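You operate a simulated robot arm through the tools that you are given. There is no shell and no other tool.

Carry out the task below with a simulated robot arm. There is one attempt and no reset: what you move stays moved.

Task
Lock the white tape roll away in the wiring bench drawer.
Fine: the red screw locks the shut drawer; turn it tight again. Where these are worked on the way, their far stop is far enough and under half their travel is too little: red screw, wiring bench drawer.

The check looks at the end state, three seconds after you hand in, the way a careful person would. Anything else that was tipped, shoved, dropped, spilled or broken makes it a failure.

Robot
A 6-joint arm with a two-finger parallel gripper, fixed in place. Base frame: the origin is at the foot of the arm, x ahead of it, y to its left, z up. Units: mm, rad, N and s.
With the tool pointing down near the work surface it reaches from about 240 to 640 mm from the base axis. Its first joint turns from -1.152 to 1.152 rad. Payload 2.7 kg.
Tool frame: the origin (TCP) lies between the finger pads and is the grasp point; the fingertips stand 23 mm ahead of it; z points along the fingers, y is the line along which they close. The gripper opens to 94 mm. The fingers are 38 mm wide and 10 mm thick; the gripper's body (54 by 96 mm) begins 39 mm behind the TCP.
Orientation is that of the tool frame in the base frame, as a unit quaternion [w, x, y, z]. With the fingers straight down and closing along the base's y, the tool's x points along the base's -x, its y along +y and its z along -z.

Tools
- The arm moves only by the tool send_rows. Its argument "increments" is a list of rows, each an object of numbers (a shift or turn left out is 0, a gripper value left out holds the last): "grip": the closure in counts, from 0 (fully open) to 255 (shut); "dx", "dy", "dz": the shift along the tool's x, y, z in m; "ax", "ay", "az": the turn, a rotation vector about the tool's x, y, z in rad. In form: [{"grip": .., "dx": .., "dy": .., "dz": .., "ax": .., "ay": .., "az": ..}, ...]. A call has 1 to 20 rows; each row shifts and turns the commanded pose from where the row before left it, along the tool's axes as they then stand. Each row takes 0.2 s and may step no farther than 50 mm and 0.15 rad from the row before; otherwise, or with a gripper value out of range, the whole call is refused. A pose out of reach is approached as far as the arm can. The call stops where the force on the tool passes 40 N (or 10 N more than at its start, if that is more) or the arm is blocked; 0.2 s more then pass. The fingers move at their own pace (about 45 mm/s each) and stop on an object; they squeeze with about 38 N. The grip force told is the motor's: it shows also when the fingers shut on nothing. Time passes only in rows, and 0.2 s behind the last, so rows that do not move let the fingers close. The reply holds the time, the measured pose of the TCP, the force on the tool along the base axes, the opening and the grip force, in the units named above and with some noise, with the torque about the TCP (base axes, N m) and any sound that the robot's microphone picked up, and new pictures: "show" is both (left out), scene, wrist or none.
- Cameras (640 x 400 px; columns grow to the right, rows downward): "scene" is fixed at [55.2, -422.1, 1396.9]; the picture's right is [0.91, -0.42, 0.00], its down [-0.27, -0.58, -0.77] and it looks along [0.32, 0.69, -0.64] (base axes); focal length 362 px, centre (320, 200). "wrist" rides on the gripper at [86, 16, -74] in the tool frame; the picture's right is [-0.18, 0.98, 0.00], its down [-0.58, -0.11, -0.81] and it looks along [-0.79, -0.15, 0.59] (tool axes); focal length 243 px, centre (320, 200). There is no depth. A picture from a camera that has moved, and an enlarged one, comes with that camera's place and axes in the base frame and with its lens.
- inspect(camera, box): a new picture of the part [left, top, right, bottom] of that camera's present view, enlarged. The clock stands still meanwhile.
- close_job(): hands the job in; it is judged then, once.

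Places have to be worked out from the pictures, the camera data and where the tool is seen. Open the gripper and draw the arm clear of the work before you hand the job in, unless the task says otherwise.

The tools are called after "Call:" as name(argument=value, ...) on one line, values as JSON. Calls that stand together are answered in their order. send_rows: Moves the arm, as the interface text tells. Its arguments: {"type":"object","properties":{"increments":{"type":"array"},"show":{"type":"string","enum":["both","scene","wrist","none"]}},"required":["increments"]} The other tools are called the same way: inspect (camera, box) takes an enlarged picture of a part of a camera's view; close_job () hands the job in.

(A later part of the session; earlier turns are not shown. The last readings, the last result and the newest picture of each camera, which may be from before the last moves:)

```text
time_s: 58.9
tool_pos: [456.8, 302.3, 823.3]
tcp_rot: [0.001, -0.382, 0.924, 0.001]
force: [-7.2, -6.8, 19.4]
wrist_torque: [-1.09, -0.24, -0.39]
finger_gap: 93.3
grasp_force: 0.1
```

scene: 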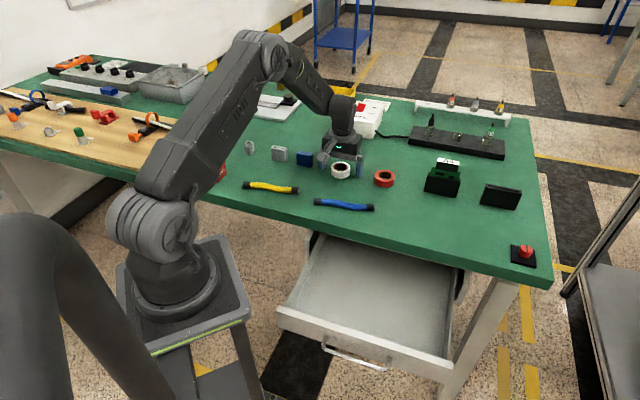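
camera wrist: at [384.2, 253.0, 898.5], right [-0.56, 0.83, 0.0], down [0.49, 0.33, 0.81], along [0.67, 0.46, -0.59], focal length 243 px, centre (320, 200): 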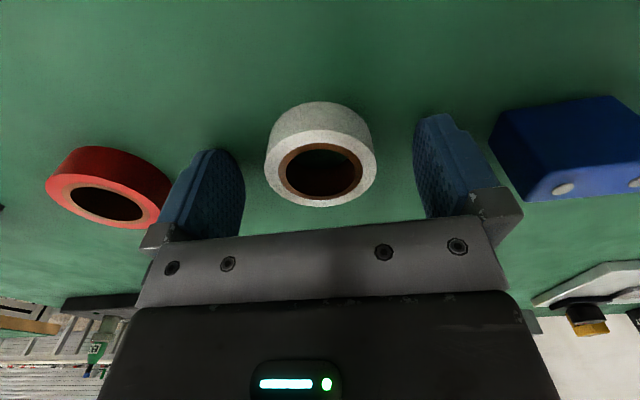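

The table is felt at tip height (≈800). I back up 3 mm, close again with more settling time, and lift only slightly to see how it holds.

Call:
send_rows(increments=[{"dz": -0.003}, {"grip": 255}, {"grip": 255}, {"grip": 255}, {"grip": 255}, {"grip": 255}, {"grip": 255}], show="both")

Call:
inspect(camera="wrist", box=[200, 80, 440, 240])

Call:
inspect(camera="scene", box=[300, 120, 390, 190])

```text
time_s: 60.5
tool_pos: [456.1, 303.1, 823.9]
tcp_rot: [0.0, -0.382, 0.924, 0.001]
force: [-0.2, 0.4, 0.3]
wrist_torque: [-0.01, 0.0, -0.01]
finger_gap: 51.8
grasp_force: 38.3
camera wrist: at [384.1, 252.7, 897.5], right [-0.56, 0.83, 0.0], down [0.49, 0.33, 0.81], along [0.67, 0.46, -0.59], focal length 243 px, centre (320, 200)
```

scene: 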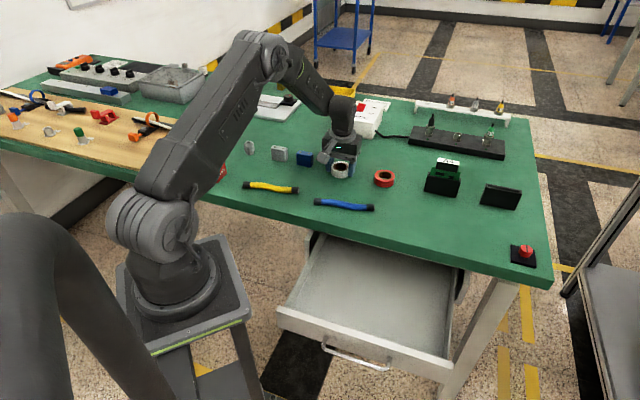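
wrist: 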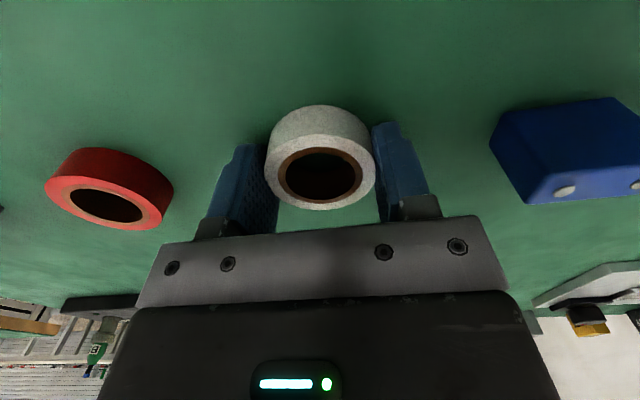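

```text
2.50 times, centred on (320, 160) of wrist
camera zoom: at [384.1, 252.7, 897.5], right [-0.56, 0.83, 0.0], down [0.49, 0.33, 0.81], along [0.67, 0.46, -0.59], focal length 606 px, centre (320, 300)
```

zoom: 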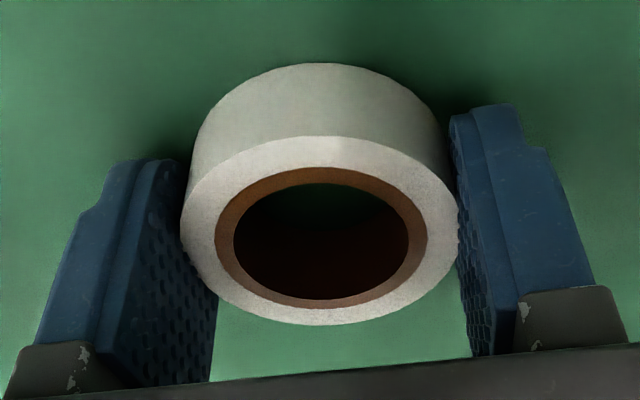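

```text
5.71 times, centred on (345, 155) of scene
camera zoom: at [55.2, -422.1, 1396.9], right [0.91, -0.42, 0.0], down [-0.27, -0.58, -0.77], along [0.32, 0.69, -0.64], focal length 2066 px, centre (177, 457)
```

zoom: 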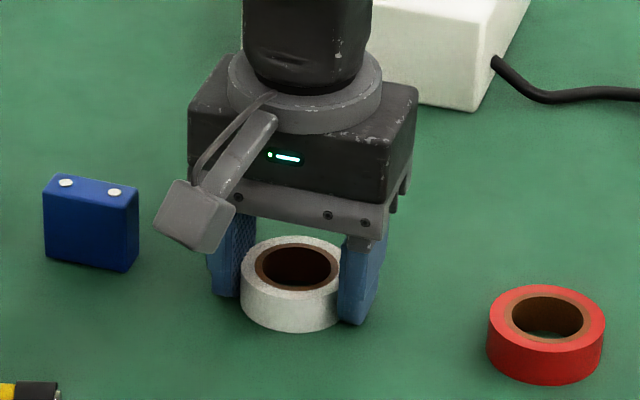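

The roll is between the pads, near their middle. I lift slowly by 12 mm and look.

Call:
send_rows(increments=[{"dz": -0.004}, {"dz": -0.004}, {"dz": -0.004}], show="both")

Call:
inspect(camera="scene", box=[300, 120, 390, 190])

Call:
inspect(camera="wrist", box=[200, 80, 440, 240])

```text
time_s: 61.3
tool_pos: [456.2, 304.5, 835.2]
tcp_rot: [-0.001, -0.382, 0.924, 0.0]
force: [-0.3, 0.5, -0.3]
wrist_torque: [0.02, -0.03, 0.02]
finger_gap: 52.0
grasp_force: 38.1
camera wrist: at [384.4, 253.6, 909.6], right [-0.56, 0.83, 0.0], down [0.49, 0.33, 0.81], along [0.67, 0.46, -0.59], focal length 243 px, centre (320, 200)
```

scene: 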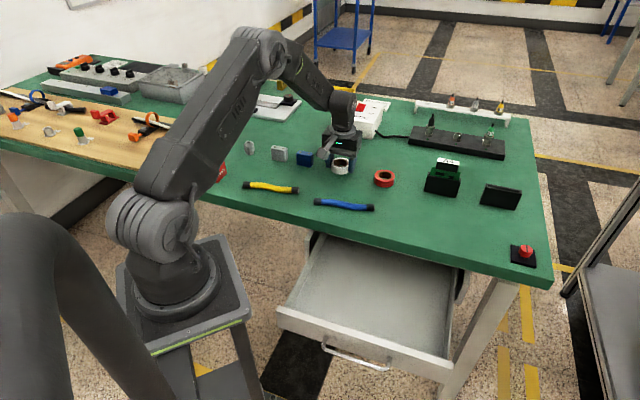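
wrist: 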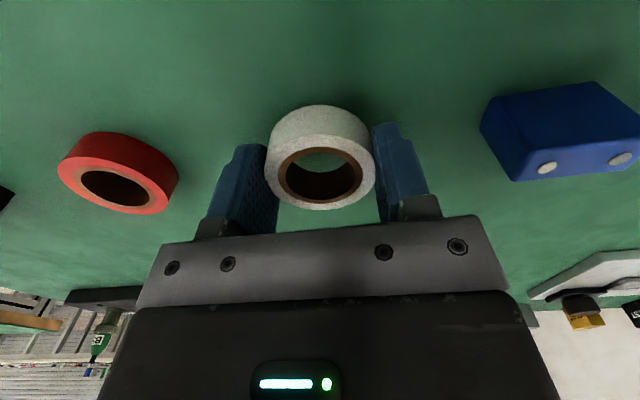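

```text
5.71 times, centred on (345, 155) of scene
camera zoom: at [55.2, -422.1, 1396.9], right [0.91, -0.42, 0.0], down [-0.27, -0.58, -0.77], along [0.32, 0.69, -0.64], focal length 2066 px, centre (177, 457)
```

zoom: 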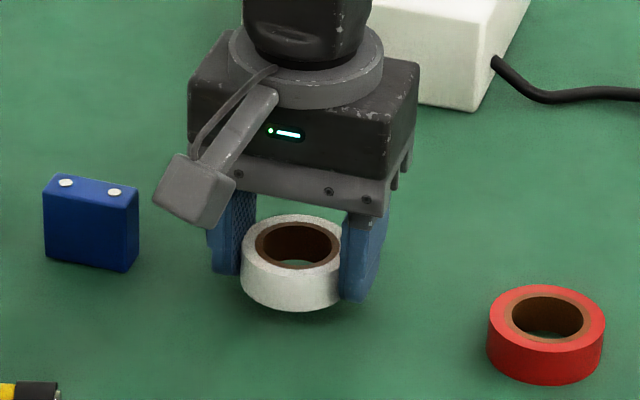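

```text
2.50 times, centred on (320, 160) of wrist
camera zoom: at [384.4, 253.6, 909.6], right [-0.56, 0.83, 0.0], down [0.49, 0.33, 0.81], along [0.67, 0.46, -0.59], focal length 606 px, centre (320, 300)
```

zoom: 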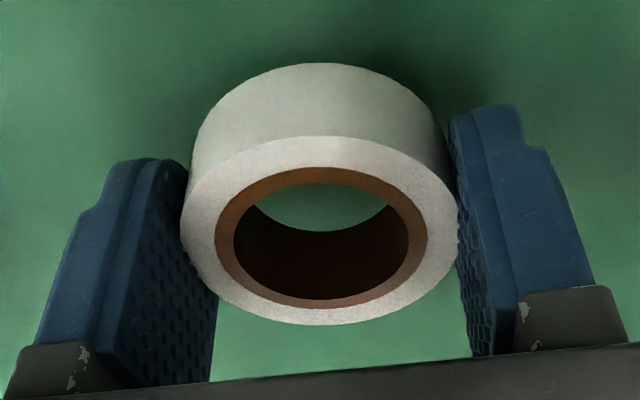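

It is held now. I lift slowly another 55 mm and verify.

Call:
send_rows(increments=[{"dz": -0.006}, {"dz": -0.008}, {"dz": -0.01}, {"dz": -0.01}, {"dz": -0.01}, {"dz": -0.008}, {"dz": -0.005}], show="wrist")

```text
time_s: 62.9
tool_pos: [455.8, 302.2, 893.1]
tcp_rot: [0.0, -0.381, 0.924, 0.001]
force: [0.8, 0.4, 0.5]
wrist_torque: [0.0, -0.03, 0.01]
finger_gap: 52.0
grasp_force: 37.7
camera wrist: at [384.4, 252.7, 966.6], right [-0.56, 0.83, 0.0], down [0.49, 0.33, 0.81], along [0.67, 0.46, -0.59], focal length 243 px, centre (320, 200)
```

wrist: 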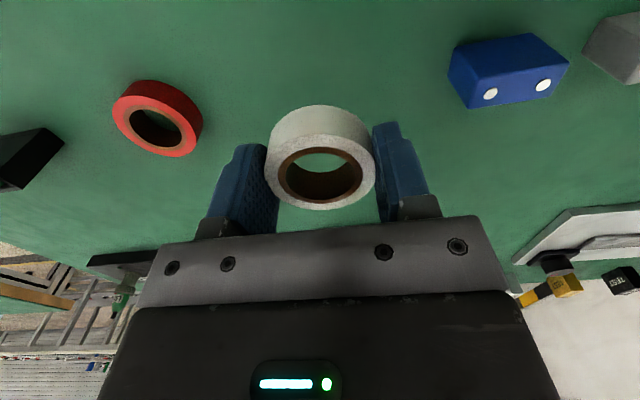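

Held firmly. I carry it slowly to above the open drawer.

Call:
send_rows(increments=[{"dx": 0.005, "dy": -0.0025}, {"dx": 0.01, "dy": -0.005}, {"dx": 0.016, "dy": -0.008}, {"dx": 0.017, "dy": -0.0085}, {"dx": 0.017, "dy": -0.0085}, {"dx": 0.017, "dy": -0.0085}, {"dx": 0.017, "dy": -0.0085}, {"dx": 0.017, "dy": -0.0085}, {"dx": 0.017, "dy": -0.0085}, {"dx": 0.017, "dy": -0.0085}, {"dx": 0.017, "dy": -0.0085}, {"dx": 0.017, "dy": -0.0085}, {"dx": 0.017, "dy": -0.0085}, {"dx": 0.017, "dy": -0.0085}, {"dx": 0.017, "dy": -0.0085}, {"dx": 0.017, "dy": -0.0085}, {"dx": 0.017, "dy": -0.0085}, {"dx": 0.017, "dy": -0.0085}, {"dx": 0.01, "dy": -0.005}, {"dx": 0.005, "dy": -0.0025}], show="both")

```text
time_s: 67.1
tool_pos: [348.2, -17.0, 891.6]
tcp_rot: [0.001, -0.382, 0.924, 0.001]
force: [0.3, 0.4, -0.2]
wrist_torque: [0.05, 0.01, 0.04]
finger_gap: 51.9
grasp_force: 37.6
camera wrist: at [276.9, -66.5, 964.5], right [-0.56, 0.83, 0.0], down [0.49, 0.33, 0.81], along [0.67, 0.46, -0.59], focal length 243 px, centre (320, 200)
```

scene: 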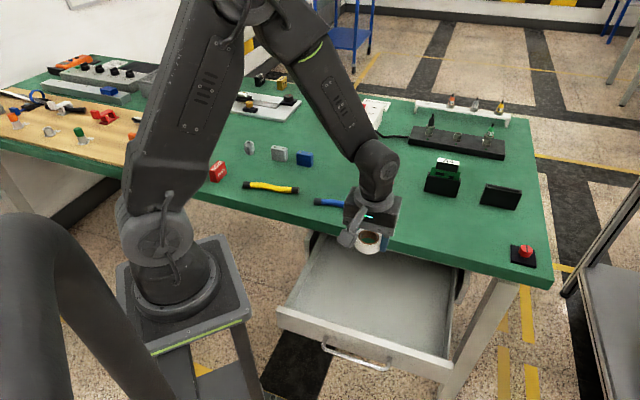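
wrist: 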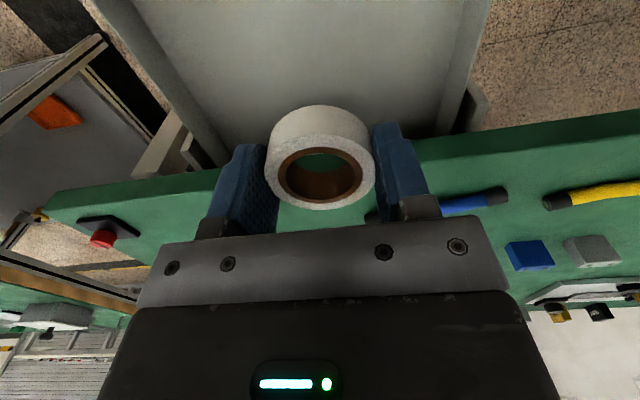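

Tape in hand over the drawer. I shift 14 mm toward the bench to keep the camera clear of the panel and lower to z≈740, then look.

Call:
send_rows(increments=[{"dx": -0.007}, {"dx": -0.007}, {"dz": 0.01}, {"dz": 0.02}, {"dz": 0.02}, {"dz": 0.02}, {"dz": 0.02}, {"dz": 0.02}, {"dz": 0.02}, {"dz": 0.015}, {"dz": 0.007}], show="both")

Call:
inspect(camera="scene", box=[260, 150, 500, 390])

```text
time_s: 69.5
tool_pos: [358.8, -5.7, 739.5]
tcp_rot: [0.001, -0.382, 0.924, 0.001]
force: [0.4, -0.1, -1.3]
wrist_torque: [0.02, -0.01, 0.0]
finger_gap: 52.0
grasp_force: 38.6
camera wrist: at [286.9, -56.2, 813.0], right [-0.56, 0.83, 0.0], down [0.49, 0.33, 0.81], along [0.67, 0.46, -0.59], focal length 243 px, centre (320, 200)
```

scene: 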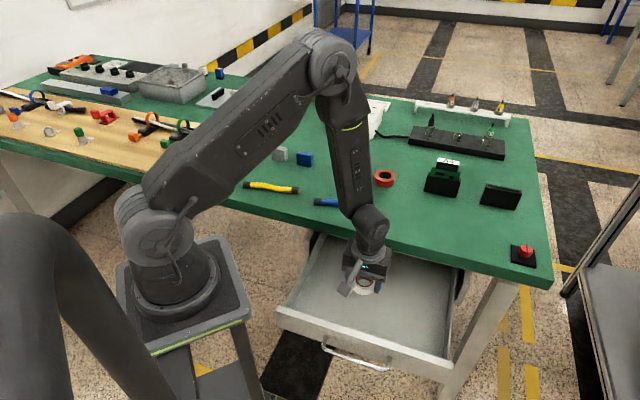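
wrist: 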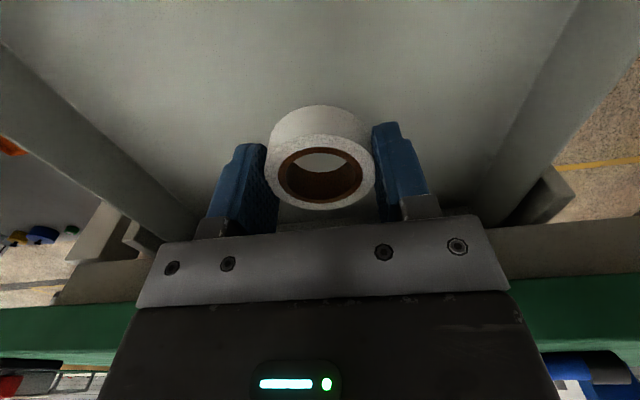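

```text
1.67 times, centred on (380, 270) of scene
camera zoom: at [55.2, -422.1, 1396.9], right [0.91, -0.42, 0.0], down [-0.27, -0.58, -0.77], along [0.32, 0.69, -0.64], focal length 602 px, centre (220, 83)
```

zoom: 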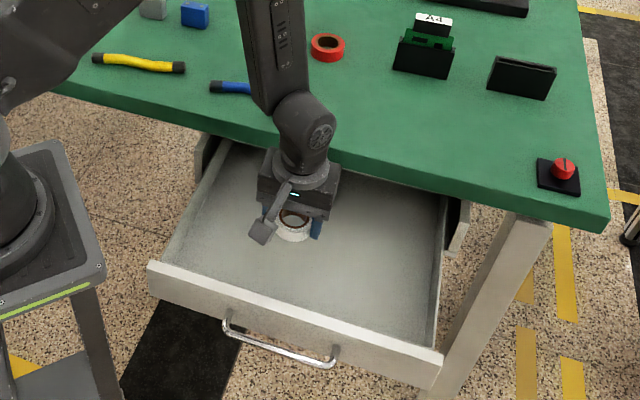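

Everything is clear. I lower further into the drawer in gentle steps until contact with the floor.

Call:
send_rows(increments=[{"dz": 0.012}, {"dz": 0.012}, {"dz": 0.012}, {"dz": 0.008}, {"dz": 0.005}, {"dz": 0.005}, {"dz": 0.004}, {"dz": 0.003}], show="both")

```text
time_s: 71.3
tool_pos: [358.9, -5.8, 680.5]
tcp_rot: [0.0, -0.382, 0.924, 0.001]
force: [0.0, -0.6, 0.2]
wrist_torque: [0.0, 0.02, -0.02]
finger_gap: 51.9
grasp_force: 37.7
camera wrist: at [287.0, -55.9, 753.1], right [-0.56, 0.83, 0.0], down [0.49, 0.33, 0.81], along [0.67, 0.46, -0.59], focal length 243 px, centre (320, 200)
```

scene: 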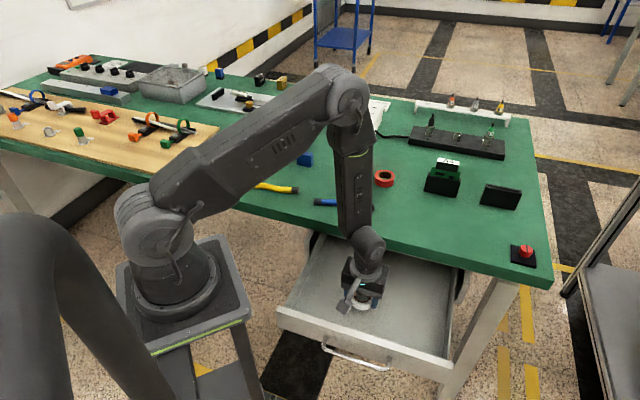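
wrist: 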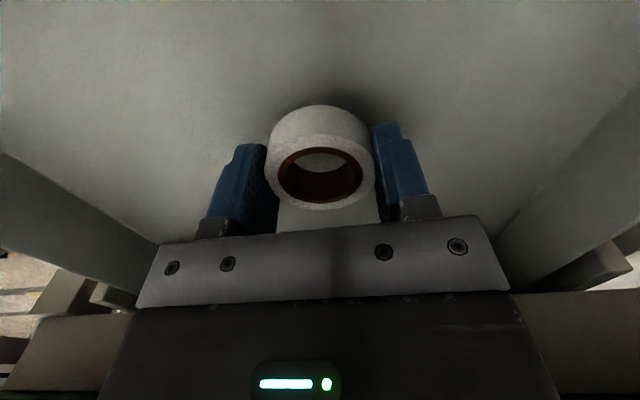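

No contact yet at tip height ≈657. I keep stepping down.

Call:
send_rows(increments=[{"dz": 0.003}, {"dz": 0.003}, {"dz": 0.003}, {"dz": 0.003}], show="wrist")

```text
time_s: 72.3
tool_pos: [359.6, -5.8, 667.6]
tcp_rot: [-0.001, -0.382, 0.924, 0.001]
force: [0.0, 0.5, -0.4]
wrist_torque: [0.02, 0.04, -0.01]
finger_gap: 51.7
grasp_force: 37.5
camera wrist: at [287.6, -55.6, 740.4], right [-0.56, 0.83, 0.0], down [0.49, 0.33, 0.81], along [0.67, 0.46, -0.59], focal length 243 px, centre (320, 200)
```

wrist: 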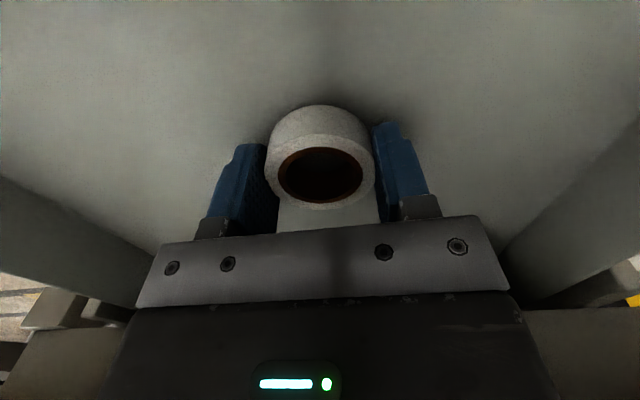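

Call:
send_rows(increments=[{"dz": 0.002}, {"dz": 0.002}, {"dz": 0.002}], show="none")

```text
time_s: 73.1
tool_pos: [359.3, -6.4, 661.6]
tcp_rot: [0.001, -0.382, 0.924, 0.001]
force: [-6.4, 5.6, 27.1]
wrist_torque: [-0.24, -0.01, -0.16]
finger_gap: 51.9
grasp_force: 38.0
```

The floor is touched (27 N). I ease up 1.5 mm, open the fingers, and rise straight up.

Call:
send_rows(increments=[{"dz": -0.0015}, {"grip": 60}, {"grip": 60}, {"grip": 60}, {"grip": 60}, {"dz": -0.01}, {"dz": -0.02}, {"dz": -0.02}], show="both")

```text
time_s: 74.9
tool_pos: [359.1, -6.3, 711.4]
tcp_rot: [-0.001, -0.382, 0.924, 0.002]
force: [0.4, -0.1, 0.3]
wrist_torque: [0.02, 0.06, -0.01]
finger_gap: 71.7
grasp_force: 0.0
camera wrist: at [287.5, -56.1, 785.7], right [-0.56, 0.83, 0.0], down [0.49, 0.33, 0.81], along [0.67, 0.46, -0.59], focal length 243 px, centre (320, 200)
```

scene: 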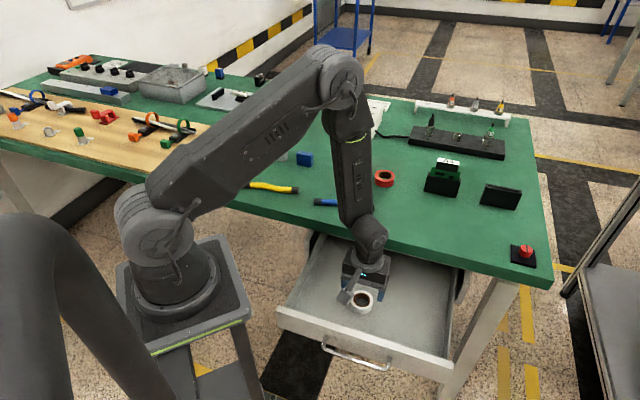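
wrist: 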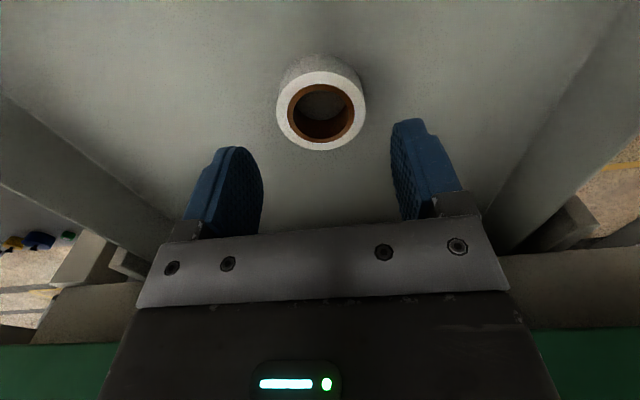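

The roll lies flat in the drawer. I rise clear, go back to the handle approach position and turn the tool for gripping the handle again.

Call:
send_rows(increments=[{"dz": -0.0354}, {"dz": -0.0354}, {"dz": -0.0354}, {"dz": -0.0354}, {"dz": -0.0354}, {"dx": 0.0431, "dy": -0.0059}, {"dx": 0.0431, "dy": -0.0059}, {"dx": 0.0431, "dy": -0.0059}, {"dx": 0.0431, "dy": -0.0059}, {"az": 0.1428}, {"az": 0.1428}, {"az": 0.1428}, {"az": 0.1428}, {"az": 0.1428}, {"az": 0.1428}, {"az": 0.1428}, {"az": 0.1428}, {"az": 0.1428}, {"az": 0.1428}, {"az": 0.1428}], show="both")

Call:
inspect(camera="scene", box=[260, 210, 490, 390])

```text
time_s: 79.1
tool_pos: [254.0, -145.9, 888.9]
tcp_rot: [0.0, 0.385, 0.923, 0.001]
force: [0.5, 0.7, -0.1]
wrist_torque: [0.02, -0.01, -0.02]
finger_gap: 71.8
grasp_force: 0.0
camera wrist: at [205.0, -72.3, 962.7], right [0.83, 0.56, 0.0], down [0.33, -0.49, 0.8], along [0.45, -0.67, -0.59], focal length 243 px, centre (320, 200)
```

scene: 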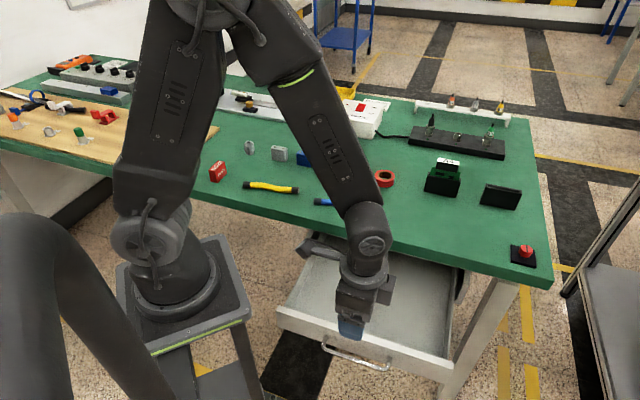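
wrist: 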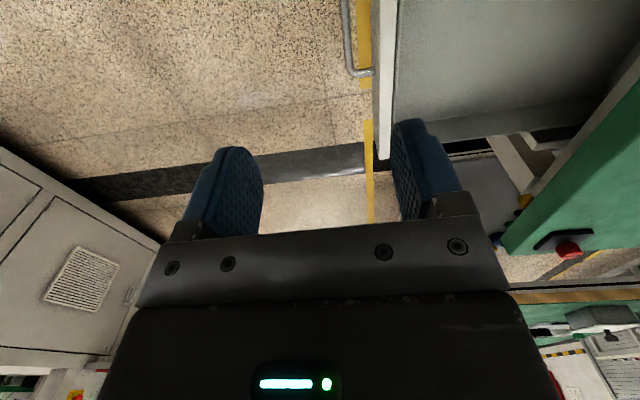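

```text
2.22 times, centred on (375, 300) of scene
camera zoom: at [55.2, -422.1, 1396.9], right [0.91, -0.42, 0.0], down [-0.27, -0.58, -0.77], along [0.32, 0.69, -0.64], focal length 803 px, centre (198, -22)
```

zoom: 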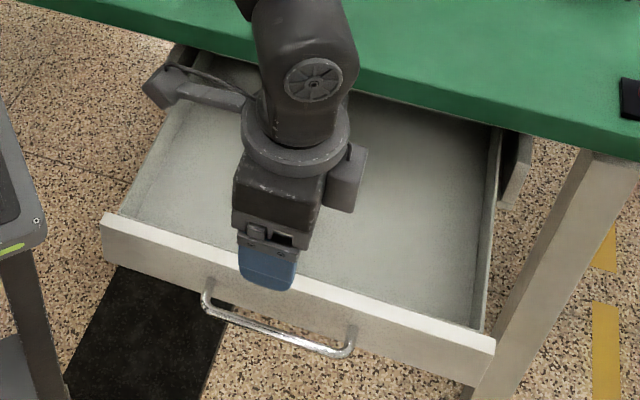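

I tilt to 45° again, set the fingers to 26 mm and descend along the same path as before, stopping short of the bar.

Call:
send_rows(increments=[{"grip": 184, "ax": -0.1309}, {"ax": -0.1309}, {"ax": -0.1309}, {"ax": -0.1309}, {"ax": -0.1309}, {"ax": -0.1309}, {"dy": -0.0283, "dz": 0.0283}, {"dy": -0.0283, "dz": 0.0283}, {"dy": -0.0283, "dz": 0.0283}, {"dy": -0.0283, "dz": 0.0283}, {"dy": -0.0256, "dz": 0.0256}], show="both")

Call:
inspect(camera="wrist", box=[220, 60, 440, 240])

```text
time_s: 81.5
tool_pos: [252.4, -144.1, 692.9]
tcp_rot: [0.147, 0.355, 0.853, 0.354]
force: [-0.2, -0.2, -0.5]
wrist_torque: [-0.02, 0.0, -0.01]
finger_gap: 26.0
grasp_force: 0.1
camera wrist: at [163.7, -111.7, 757.0], right [0.62, 0.36, 0.7], down [-0.05, -0.87, 0.49], along [0.78, -0.34, -0.52], focal length 243 px, centre (320, 200)
```

scene: 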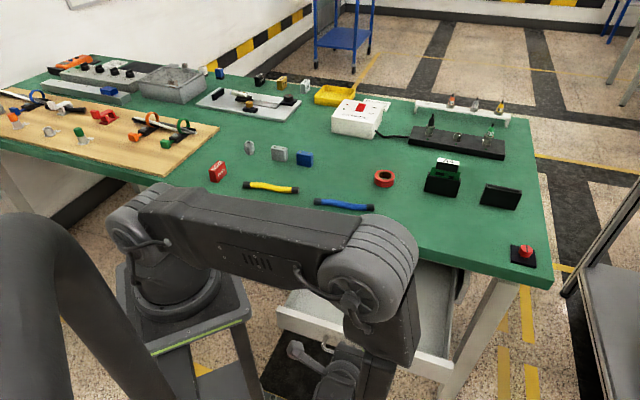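
wrist: 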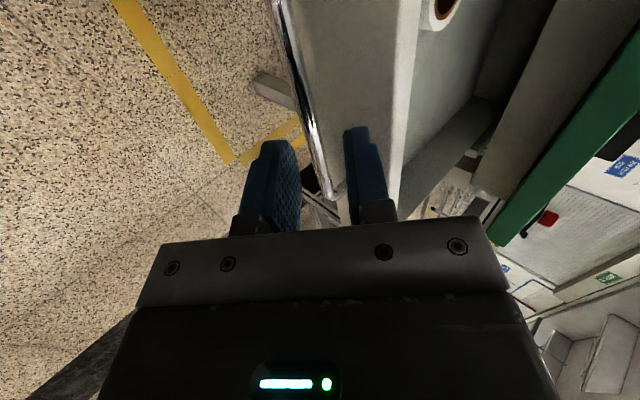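

```text
2.22 times, centred on (330, 150) of wrist
camera zoom: at [163.7, -111.7, 757.0], right [0.62, 0.36, 0.7], down [-0.05, -0.87, 0.49], along [0.78, -0.34, -0.52], focal length 539 px, centre (298, 311)
```

zoom: 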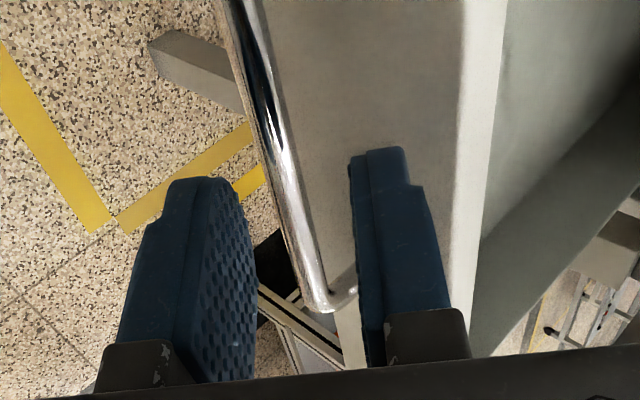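

The bar is about 42 mm ahead and 3 mm to the lower side. I shift, advance 27 mm and close on it.

Call:
send_rows(increments=[{"dy": -0.0034}, {"dz": 0.014}, {"dz": 0.0135}, {"grip": 255}, {"grip": 255}, {"grip": 255}], show="wrist")

```text
time_s: 82.9
tool_pos: [266.5, -132.0, 671.2]
tcp_rot: [0.146, 0.355, 0.853, 0.353]
force: [1.7, 0.1, -17.3]
wrist_torque: [-0.07, 0.14, -0.67]
finger_gap: 9.8
grasp_force: 45.3
camera wrist: at [176.7, -99.9, 734.4], right [0.62, 0.36, 0.69], down [-0.05, -0.87, 0.49], along [0.78, -0.34, -0.53], focal length 243 px, centre (320, 200)
```

wrist: 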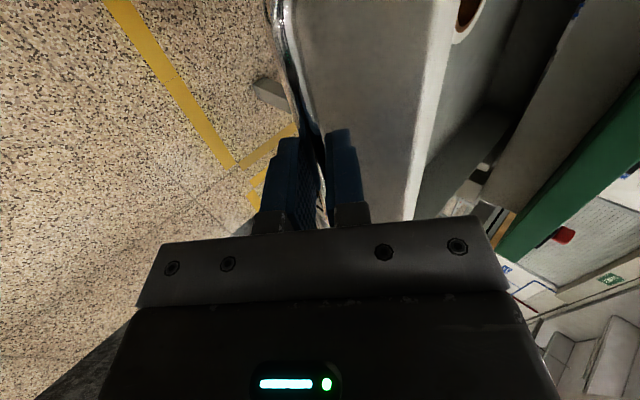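

Handle gripped again. I push the drawer gently in along +d, 170 mm first.

Call:
send_rows(increments=[{"dy": -0.0006, "dz": 0.0006}, {"dy": 0.0035, "dz": 0.0035}, {"dy": 0.00707, "dz": 0.00707}, {"dy": 0.00707, "dz": 0.00707}, {"dy": 0.00707, "dz": 0.00707}, {"dy": 0.00707, "dz": 0.00707}, {"dy": 0.00707, "dz": 0.00707}, {"dy": 0.00707, "dz": 0.00707}, {"dy": 0.00707, "dz": 0.00707}, {"dy": 0.00707, "dz": 0.00707}, {"dy": 0.00707, "dz": 0.00707}, {"dy": 0.00707, "dz": 0.00707}, {"dy": 0.00707, "dz": 0.00707}, {"dy": 0.00707, "dz": 0.00707}, {"dy": 0.00707, "dz": 0.00707}, {"dy": 0.00707, "dz": 0.00707}, {"dy": 0.00707, "dz": 0.00707}, {"dy": 0.00707, "dz": 0.00707}], show="both")

```text
time_s: 86.7
tool_pos: [383.9, -14.5, 671.2]
tcp_rot: [0.147, 0.354, 0.853, 0.356]
force: [-5.0, 1.9, 21.1]
wrist_torque: [0.82, 0.49, -0.42]
finger_gap: 9.4
grasp_force: 45.1
camera wrist: at [293.8, 17.3, 733.9], right [0.62, 0.36, 0.7], down [-0.05, -0.87, 0.49], along [0.78, -0.34, -0.52], focal length 243 px, centre (320, 200)
```

scene: 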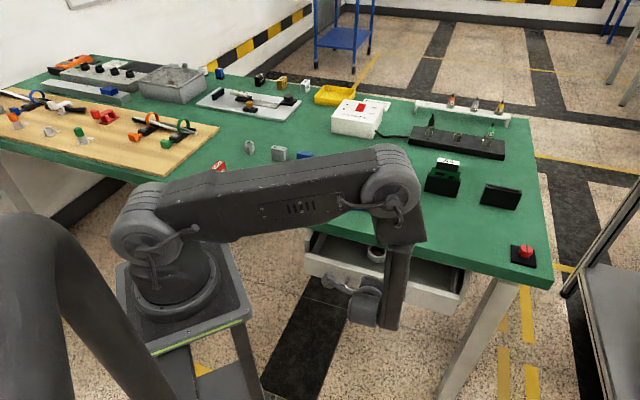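
wrist: 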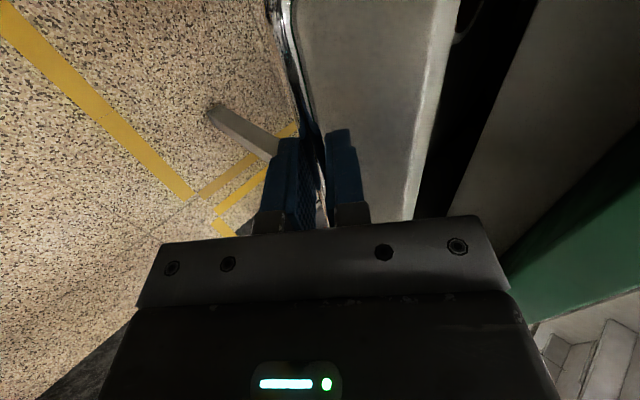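

About 34 mm remain. I relieve the vertical load and push on in smaller steps until the stop.

Call:
send_rows(increments=[{"dy": 0.0006, "dz": -0.0006}, {"dy": 0.00495, "dz": 0.00495}, {"dy": 0.00495, "dz": 0.00495}, {"dy": 0.00495, "dz": 0.00495}, {"dy": 0.00495, "dz": 0.00495}, {"dy": 0.0028, "dz": 0.0028}], show="both")

```text
time_s: 88.1
tool_pos: [405.5, 7.0, 671.3]
tcp_rot: [0.147, 0.355, 0.853, 0.353]
force: [5.1, -6.2, -14.1]
wrist_torque: [0.7, 0.86, 0.25]
finger_gap: 9.5
grasp_force: 45.1
camera wrist: at [316.3, 39.8, 734.4], right [0.62, 0.36, 0.69], down [-0.05, -0.87, 0.49], along [0.78, -0.34, -0.53], focal length 243 px, centre (320, 200)
```

scene: 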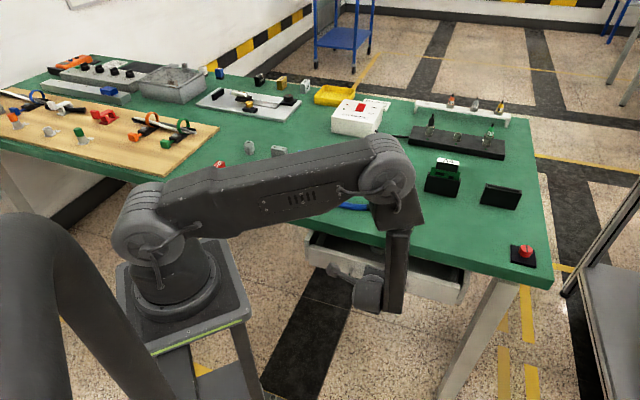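
wrist: 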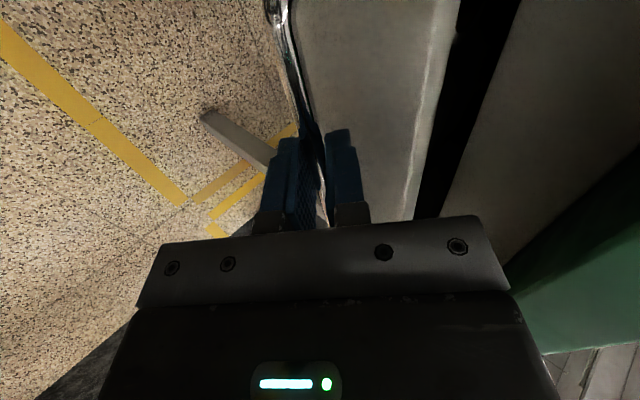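

No stop yet (d≈291.7; shut was ≈294–295). I push on in ~1.4 mm steps.

Call:
send_rows(increments=[{"dy": 0.0006, "dz": 0.0014}, {"dy": 0.001, "dz": 0.001}, {"dy": 0.001, "dz": 0.001}], show="none")

```text
time_s: 88.9
tool_pos: [407.4, 8.2, 671.3]
tcp_rot: [0.145, 0.355, 0.853, 0.354]
force: [-23.4, -28.5, 11.2]
wrist_torque: [-0.07, 0.32, -0.26]
finger_gap: 9.9
grasp_force: 45.0
```

The drawer hit its stop (≈37 N along +d) at the same position as at the beginning. I open the fingers and retreat along the tool axis, then look.

Call:
send_rows(increments=[{"dy": -0.0007, "dz": -0.0007}, {"grip": 184}, {"grip": 184}, {"dz": -0.015}, {"dz": -0.02}, {"dz": -0.03}], show="both")

Call:
inspect(camera="scene", box=[290, 210, 490, 335])

Call:
inspect(camera="wrist", box=[240, 0, 520, 200])

```text
time_s: 90.3
tool_pos: [377.0, -23.8, 715.8]
tcp_rot: [0.146, 0.354, 0.853, 0.355]
force: [-0.4, 0.9, 0.3]
wrist_torque: [-0.02, 0.0, -0.01]
finger_gap: 26.1
grasp_force: 0.0
camera wrist: at [286.5, 9.0, 779.5], right [0.62, 0.36, 0.7], down [-0.05, -0.87, 0.49], along [0.78, -0.34, -0.52], focal length 243 px, centre (320, 200)
```

scene: 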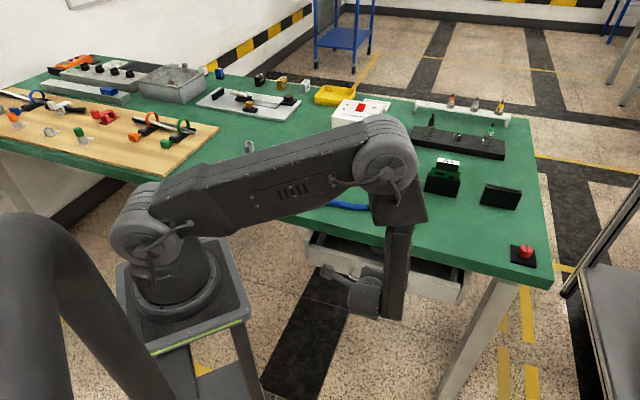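
wrist: 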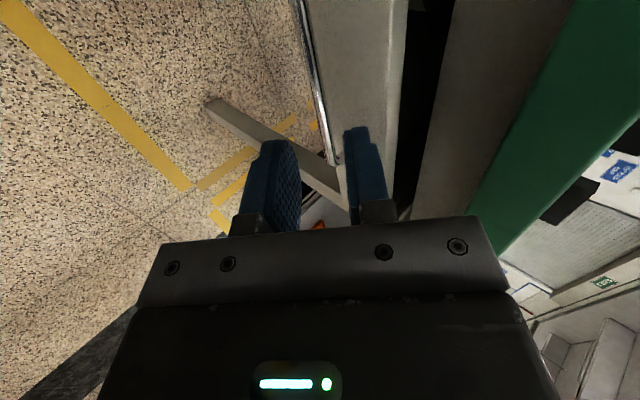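

```text
3.20 times, centred on (390, 272) of scene
camera zoom: at [55.2, -422.1, 1396.9], right [0.91, -0.42, 0.0], down [-0.27, -0.58, -0.77], along [0.32, 0.69, -0.64], focal length 1157 px, centre (96, -32)
```

zoom: 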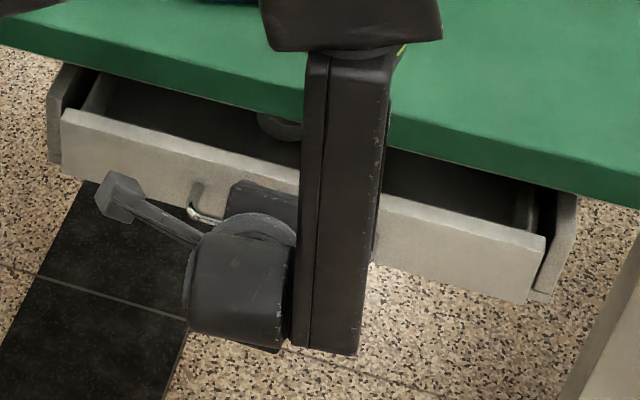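

```text
2.00 times, centred on (380, 100) of wrist
camera zoom: at [286.5, 9.0, 779.5], right [0.62, 0.36, 0.7], down [-0.05, -0.87, 0.49], along [0.78, -0.34, -0.52], focal length 485 px, centre (200, 400)
```

zoom: 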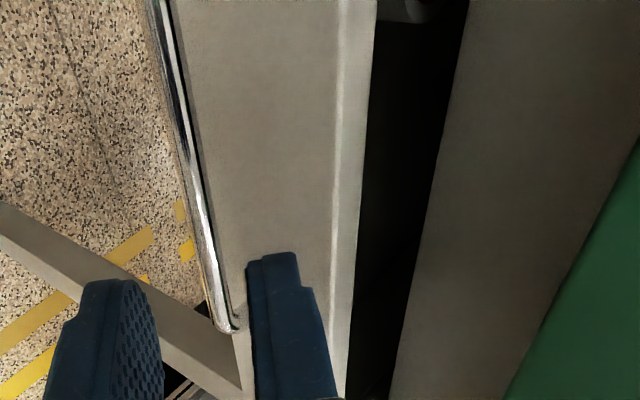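

The drawer front is exactly where it was at the start, with the roll inside. I now back up the way I came, straighten the tool and turn toward the screw.

Call:
send_rows(increments=[{"dx": 0.0041, "dy": 0.02505, "dz": -0.03555}, {"dx": 0.0041, "dy": 0.02505, "dz": -0.03555}, {"dx": 0.0041, "dy": 0.02505, "dz": -0.03555}, {"dx": 0.0041, "dy": 0.02505, "dz": -0.03555}, {"ax": 0.1309}, {"ax": 0.1309}, {"ax": 0.1309}, {"ax": 0.1309}, {"ax": 0.1309}, {"ax": 0.1309}, {"az": -0.1385}, {"az": -0.1385}, {"az": -0.1385}, {"az": -0.1385}, {"az": -0.1385}, {"az": -0.1385}, {"az": -0.1385}, {"az": -0.1385}, {"az": -0.1385}, {"az": -0.1385}], show="both")

Call:
inspect(camera="scene", box=[290, 210, 490, 335])

```text
time_s: 94.5
tool_pos: [341.8, -31.9, 888.8]
tcp_rot: [0.0, -0.297, 0.955, 0.001]
force: [0.3, 0.0, -1.0]
wrist_torque: [0.02, 0.05, -0.01]
finger_gap: 26.2
grasp_force: 0.0
camera wrist: at [263.5, -68.4, 961.8], right [-0.4, 0.91, 0.0], down [0.54, 0.24, 0.81], along [0.74, 0.33, -0.59], focal length 243 px, centre (320, 200)
```

scene: 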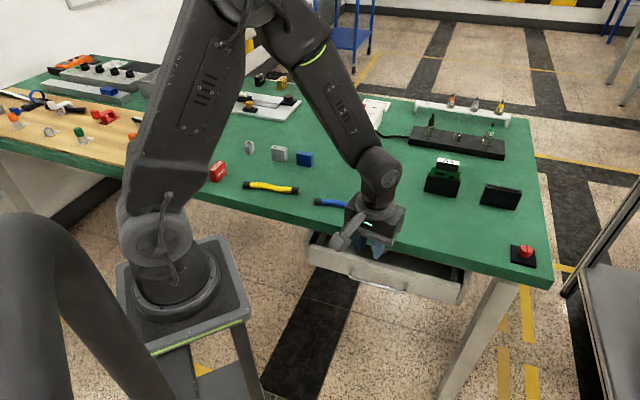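
wrist: 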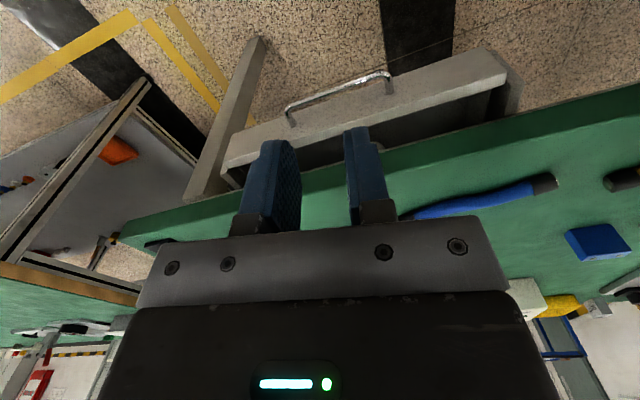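

```text
3.20 times, centred on (390, 272) of scene
camera zoom: at [55.2, -422.1, 1396.9], right [0.91, -0.42, 0.0], down [-0.27, -0.58, -0.77], along [0.32, 0.69, -0.64], focal length 1157 px, centre (96, -32)
```

zoom: 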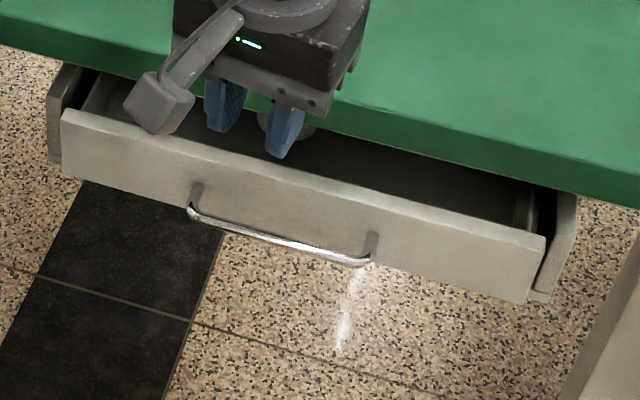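

The drawer looks exactly as at the start. I tilt the tool and move above the screw with the fingers opened to about 46 mm.

Call:
send_rows(increments=[{"grip": 130, "ay": -0.1267}, {"ay": -0.1267}, {"ay": -0.1266}, {"dx": -0.02316, "dy": -0.03404, "dz": 0.01044}, {"dx": -0.02316, "dy": -0.03404, "dz": 0.01044}, {"dx": -0.02316, "dy": -0.03404, "dz": 0.01044}, {"dx": -0.02316, "dy": -0.03404, "dz": 0.01044}, {"dx": -0.02316, "dy": -0.03404, "dz": 0.01044}, {"dx": -0.02316, "dy": -0.03404, "dz": 0.01044}, {"dx": -0.02316, "dy": -0.03404, "dz": 0.01044}, {"dx": -0.02316, "dy": -0.03404, "dz": 0.01044}, {"ax": -0.0174, "az": -0.0436}], show="both")

Call:
inspect(camera="wrist", box=[220, 20, 420, 180])

```text
time_s: 97.1
tool_pos: [664.2, -142.7, 878.5]
tcp_rot: [0.178, -0.311, 0.932, 0.062]
force: [0.1, -0.4, -0.2]
wrist_torque: [-0.02, 0.02, -0.02]
finger_gap: 46.3
grasp_force: 0.1
camera wrist: at [568.8, -194.9, 914.0], right [-0.46, 0.89, 0.07], down [0.26, 0.06, 0.96], along [0.85, 0.46, -0.26], focal length 243 px, centre (320, 200)
```

scene: 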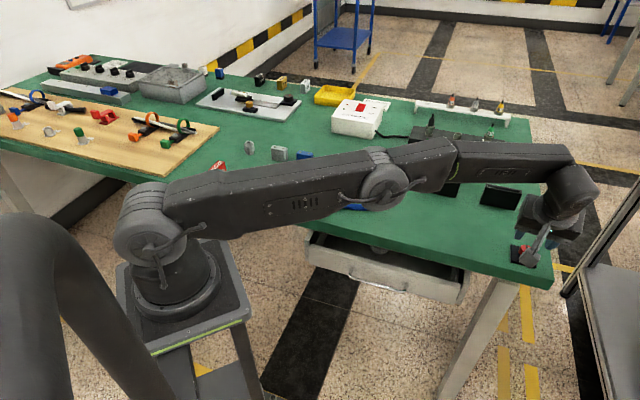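
wrist: 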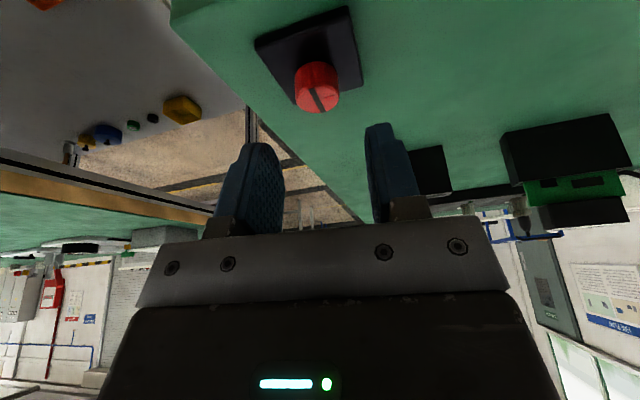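

```text
2.50 times, centred on (320, 100) of wrist
camera zoom: at [568.8, -194.9, 914.0], right [-0.46, 0.89, 0.07], down [0.26, 0.06, 0.96], along [0.85, 0.46, -0.26], focal length 606 px, centre (320, 450)
```

zoom: 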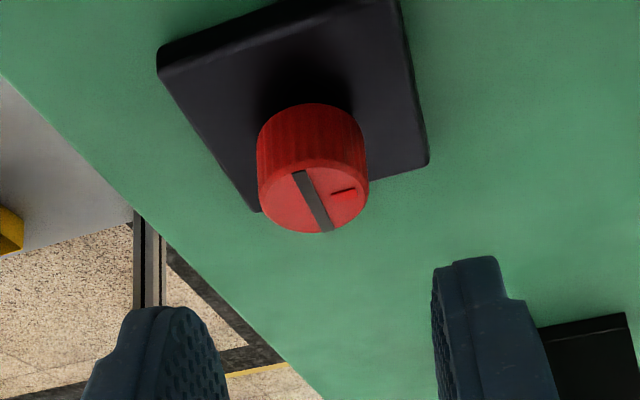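

The knob is centred. I lower straight down to z≈837 around the knob and look again.

Call:
send_rows(increments=[{"dx": 0.0075, "dy": 0.0009, "dz": 0.0196}, {"dx": 0.0075, "dy": 0.0009, "dz": 0.0194}], show="none")

Call:
inspect(camera="wrist", box=[220, 80, 420, 220])

```text
time_s: 97.7
tool_pos: [664.9, -140.1, 837.0]
tcp_rot: [0.179, -0.311, 0.931, 0.061]
force: [0.7, -0.1, 0.4]
wrist_torque: [0.0, 0.0, 0.03]
finger_gap: 46.0
grasp_force: 0.0
```

```text
2.86 times, centred on (320, 150) of wrist
camera zoom: at [569.7, -192.4, 873.4], right [-0.46, 0.89, 0.07], down [0.26, 0.06, 0.96], along [0.85, 0.46, -0.25], focal length 693 px, centre (320, 343)
```

zoom: 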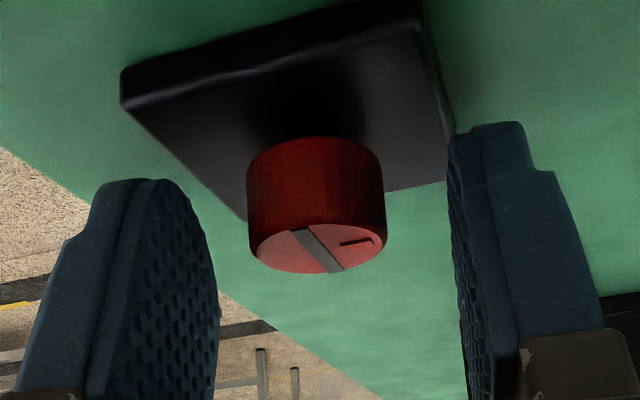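

Call:
send_rows(increments=[{"grip": 255}, {"grip": 255}, {"grip": 255}, {"grip": 255}], show="none")

Call:
inspect(camera="wrist", box=[240, 90, 400, 200])

```text
time_s: 98.7
tool_pos: [664.9, -139.6, 836.9]
tcp_rot: [0.179, -0.312, 0.931, 0.061]
force: [3.2, -0.4, -2.7]
wrist_torque: [-0.15, -0.3, 0.03]
finger_gap: 23.8
grasp_force: 45.4
```

```text
3.64 times, centred on (320, 145) of wrist
camera zoom: at [569.7, -192.5, 873.3], right [-0.46, 0.89, 0.07], down [0.26, 0.06, 0.96], along [0.85, 0.46, -0.25], focal length 882 px, centre (320, 400)
```

zoom: 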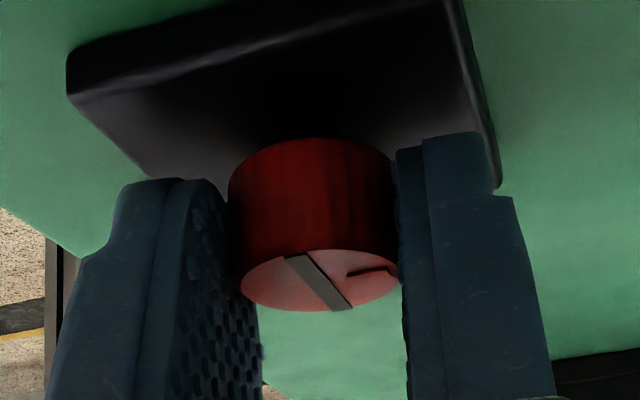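

Gripped. Now I turn clockwise to tighten, 0.6 rad first, checking that the knob follows.

Call:
send_rows(increments=[{"ax": 0.0371, "az": 0.0929, "dy": 0.0004}, {"ax": 0.0371, "az": 0.0929, "dy": 0.0004}, {"ax": 0.0371, "az": 0.0929, "dy": 0.0004}, {"ax": 0.0371, "az": 0.0929, "dy": 0.0004}, {"ax": 0.0371, "az": 0.0929, "dy": 0.0004}, {"ax": 0.0371, "az": 0.0929, "dy": 0.0004}], show="none")

Call:
inspect(camera="wrist", box=[240, 90, 400, 200])

```text
time_s: 100.1
tool_pos: [662.7, -138.2, 838.2]
tcp_rot: [0.19, -0.021, 0.982, 0.004]
force: [26.3, -1.0, -9.6]
wrist_torque: [-0.06, -0.35, 0.03]
finger_gap: 23.6
grasp_force: 45.2
```

```text
3.64 times, centred on (320, 145) of wrist
camera zoom: at [556.0, -126.7, 873.2], right [0.13, 0.99, 0.07], down [0.24, -0.1, 0.96], along [0.96, -0.11, -0.25], focal length 882 px, centre (320, 400)
```

zoom: 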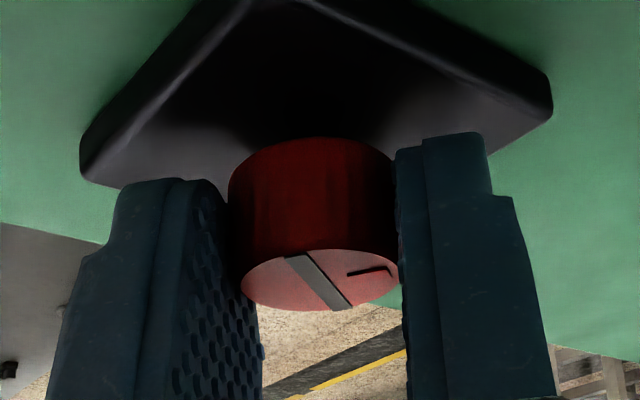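

It follows. I relieve the +x load by 1.5 mm and turn on.

Call:
send_rows(increments=[{"dx": -0.0013, "dz": 0.001}, {"ax": 0.0371, "az": 0.0929, "dy": 0.0004}, {"ax": 0.0371, "az": 0.0929, "dy": 0.0004}, {"ax": 0.0371, "az": 0.0929, "dy": 0.0004}, {"ax": 0.0371, "az": 0.0929, "dy": 0.0004}, {"ax": 0.0371, "az": 0.0929, "dy": 0.0004}], show="none")

Call:
inspect(camera="wrist", box=[240, 90, 400, 200])

```text
time_s: 101.5
tool_pos: [664.7, -136.3, 837.1]
tcp_rot: [0.183, 0.221, 0.957, -0.043]
force: [-8.8, 8.6, 9.5]
wrist_torque: [0.27, 0.52, 0.06]
finger_gap: 23.5
grasp_force: 44.5
```

```text
3.64 times, centred on (320, 145) of wrist
camera zoom: at [575.4, -73.9, 873.7], right [0.59, 0.81, 0.07], down [0.17, -0.21, 0.96], along [0.79, -0.55, -0.26], focal length 882 px, centre (320, 400)
```

zoom: 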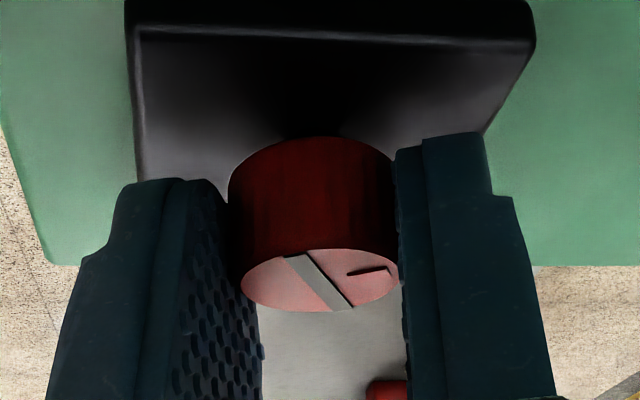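

Still following with low force. I turn another 0.6 rad.

Call:
send_rows(increments=[{"dx": 0.0006, "dz": 0.0}, {"ax": 0.0371, "az": 0.0929, "dy": 0.0004}, {"ax": 0.0371, "az": 0.0929, "dy": 0.0004}, {"ax": 0.0371, "az": 0.0929, "dy": 0.0004}, {"ax": 0.0371, "az": 0.0929, "dy": 0.0004}, {"ax": 0.0371, "az": 0.0929, "dy": 0.0004}, {"ax": 0.0371, "az": 0.0929, "dy": 0.0004}], show="none")

Call:
inspect(camera="wrist", box=[240, 90, 400, 200])

```text
time_s: 103.1
tool_pos: [665.3, -133.7, 838.1]
tcp_rot: [0.163, 0.495, 0.848, -0.094]
force: [4.7, 7.5, 4.4]
wrist_torque: [0.9, 0.68, 0.01]
finger_gap: 23.6
grasp_force: 45.4
```

```text
3.64 times, centred on (320, 145) of wrist
camera zoom: at [627.8, -32.3, 873.6], right [0.94, 0.34, 0.07], down [0.02, -0.27, 0.96], along [0.34, -0.9, -0.26], focal length 882 px, centre (320, 400)
```

zoom: 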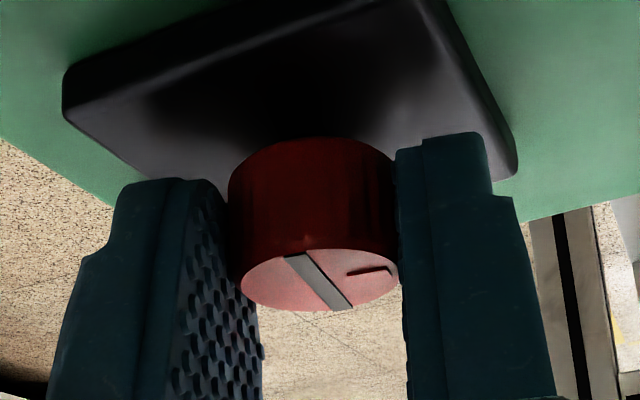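

1.7 rad done. I release, swing back counter-clockwise around the knob and prepare the second grip.

Call:
send_rows(increments=[{"grip": 130}, {"grip": 130}, {"grip": 130}, {"ax": -0.0526, "az": -0.1316, "dy": -0.0006}, {"ax": -0.0526, "az": -0.1316, "dy": -0.0006}, {"ax": -0.0526, "az": -0.1316, "dy": -0.0006}, {"ax": -0.0526, "az": -0.1316, "dy": -0.0006}, {"ax": -0.0526, "az": -0.1316, "dy": -0.0006}, {"ax": -0.0526, "az": -0.1316, "dy": -0.0006}, {"ax": -0.0526, "az": -0.1316, "dy": -0.0006}, {"ax": -0.0526, "az": -0.1316, "dy": -0.0006}, {"ax": -0.0526, "az": -0.1316, "dy": -0.0006}, {"ax": -0.0526, "az": -0.1316, "dy": -0.0006}, {"ax": -0.0526, "az": -0.1316, "dy": -0.0006}, {"ax": -0.0526, "az": -0.1316, "dy": -0.0006}], show="none")

Call:
inspect(camera="wrist", box=[220, 80, 420, 220])

```text
time_s: 106.3
tool_pos: [663.9, -141.1, 837.0]
tcp_rot: [0.179, -0.314, 0.93, 0.062]
force: [0.3, -0.5, -0.3]
wrist_torque: [0.01, -0.03, 0.03]
finger_gap: 46.1
grasp_force: 0.1
```

```text
2.86 times, centred on (320, 150) of wrist
camera zoom: at [569.0, -192.8, 873.3], right [-0.46, 0.89, 0.07], down [0.26, 0.06, 0.96], along [0.85, 0.46, -0.26], focal length 693 px, centre (320, 343)
```

zoom: 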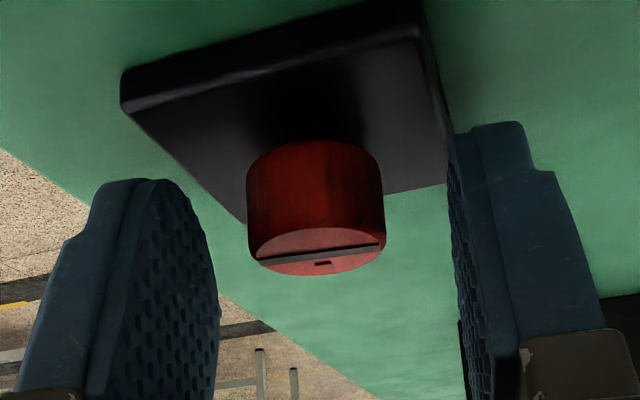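

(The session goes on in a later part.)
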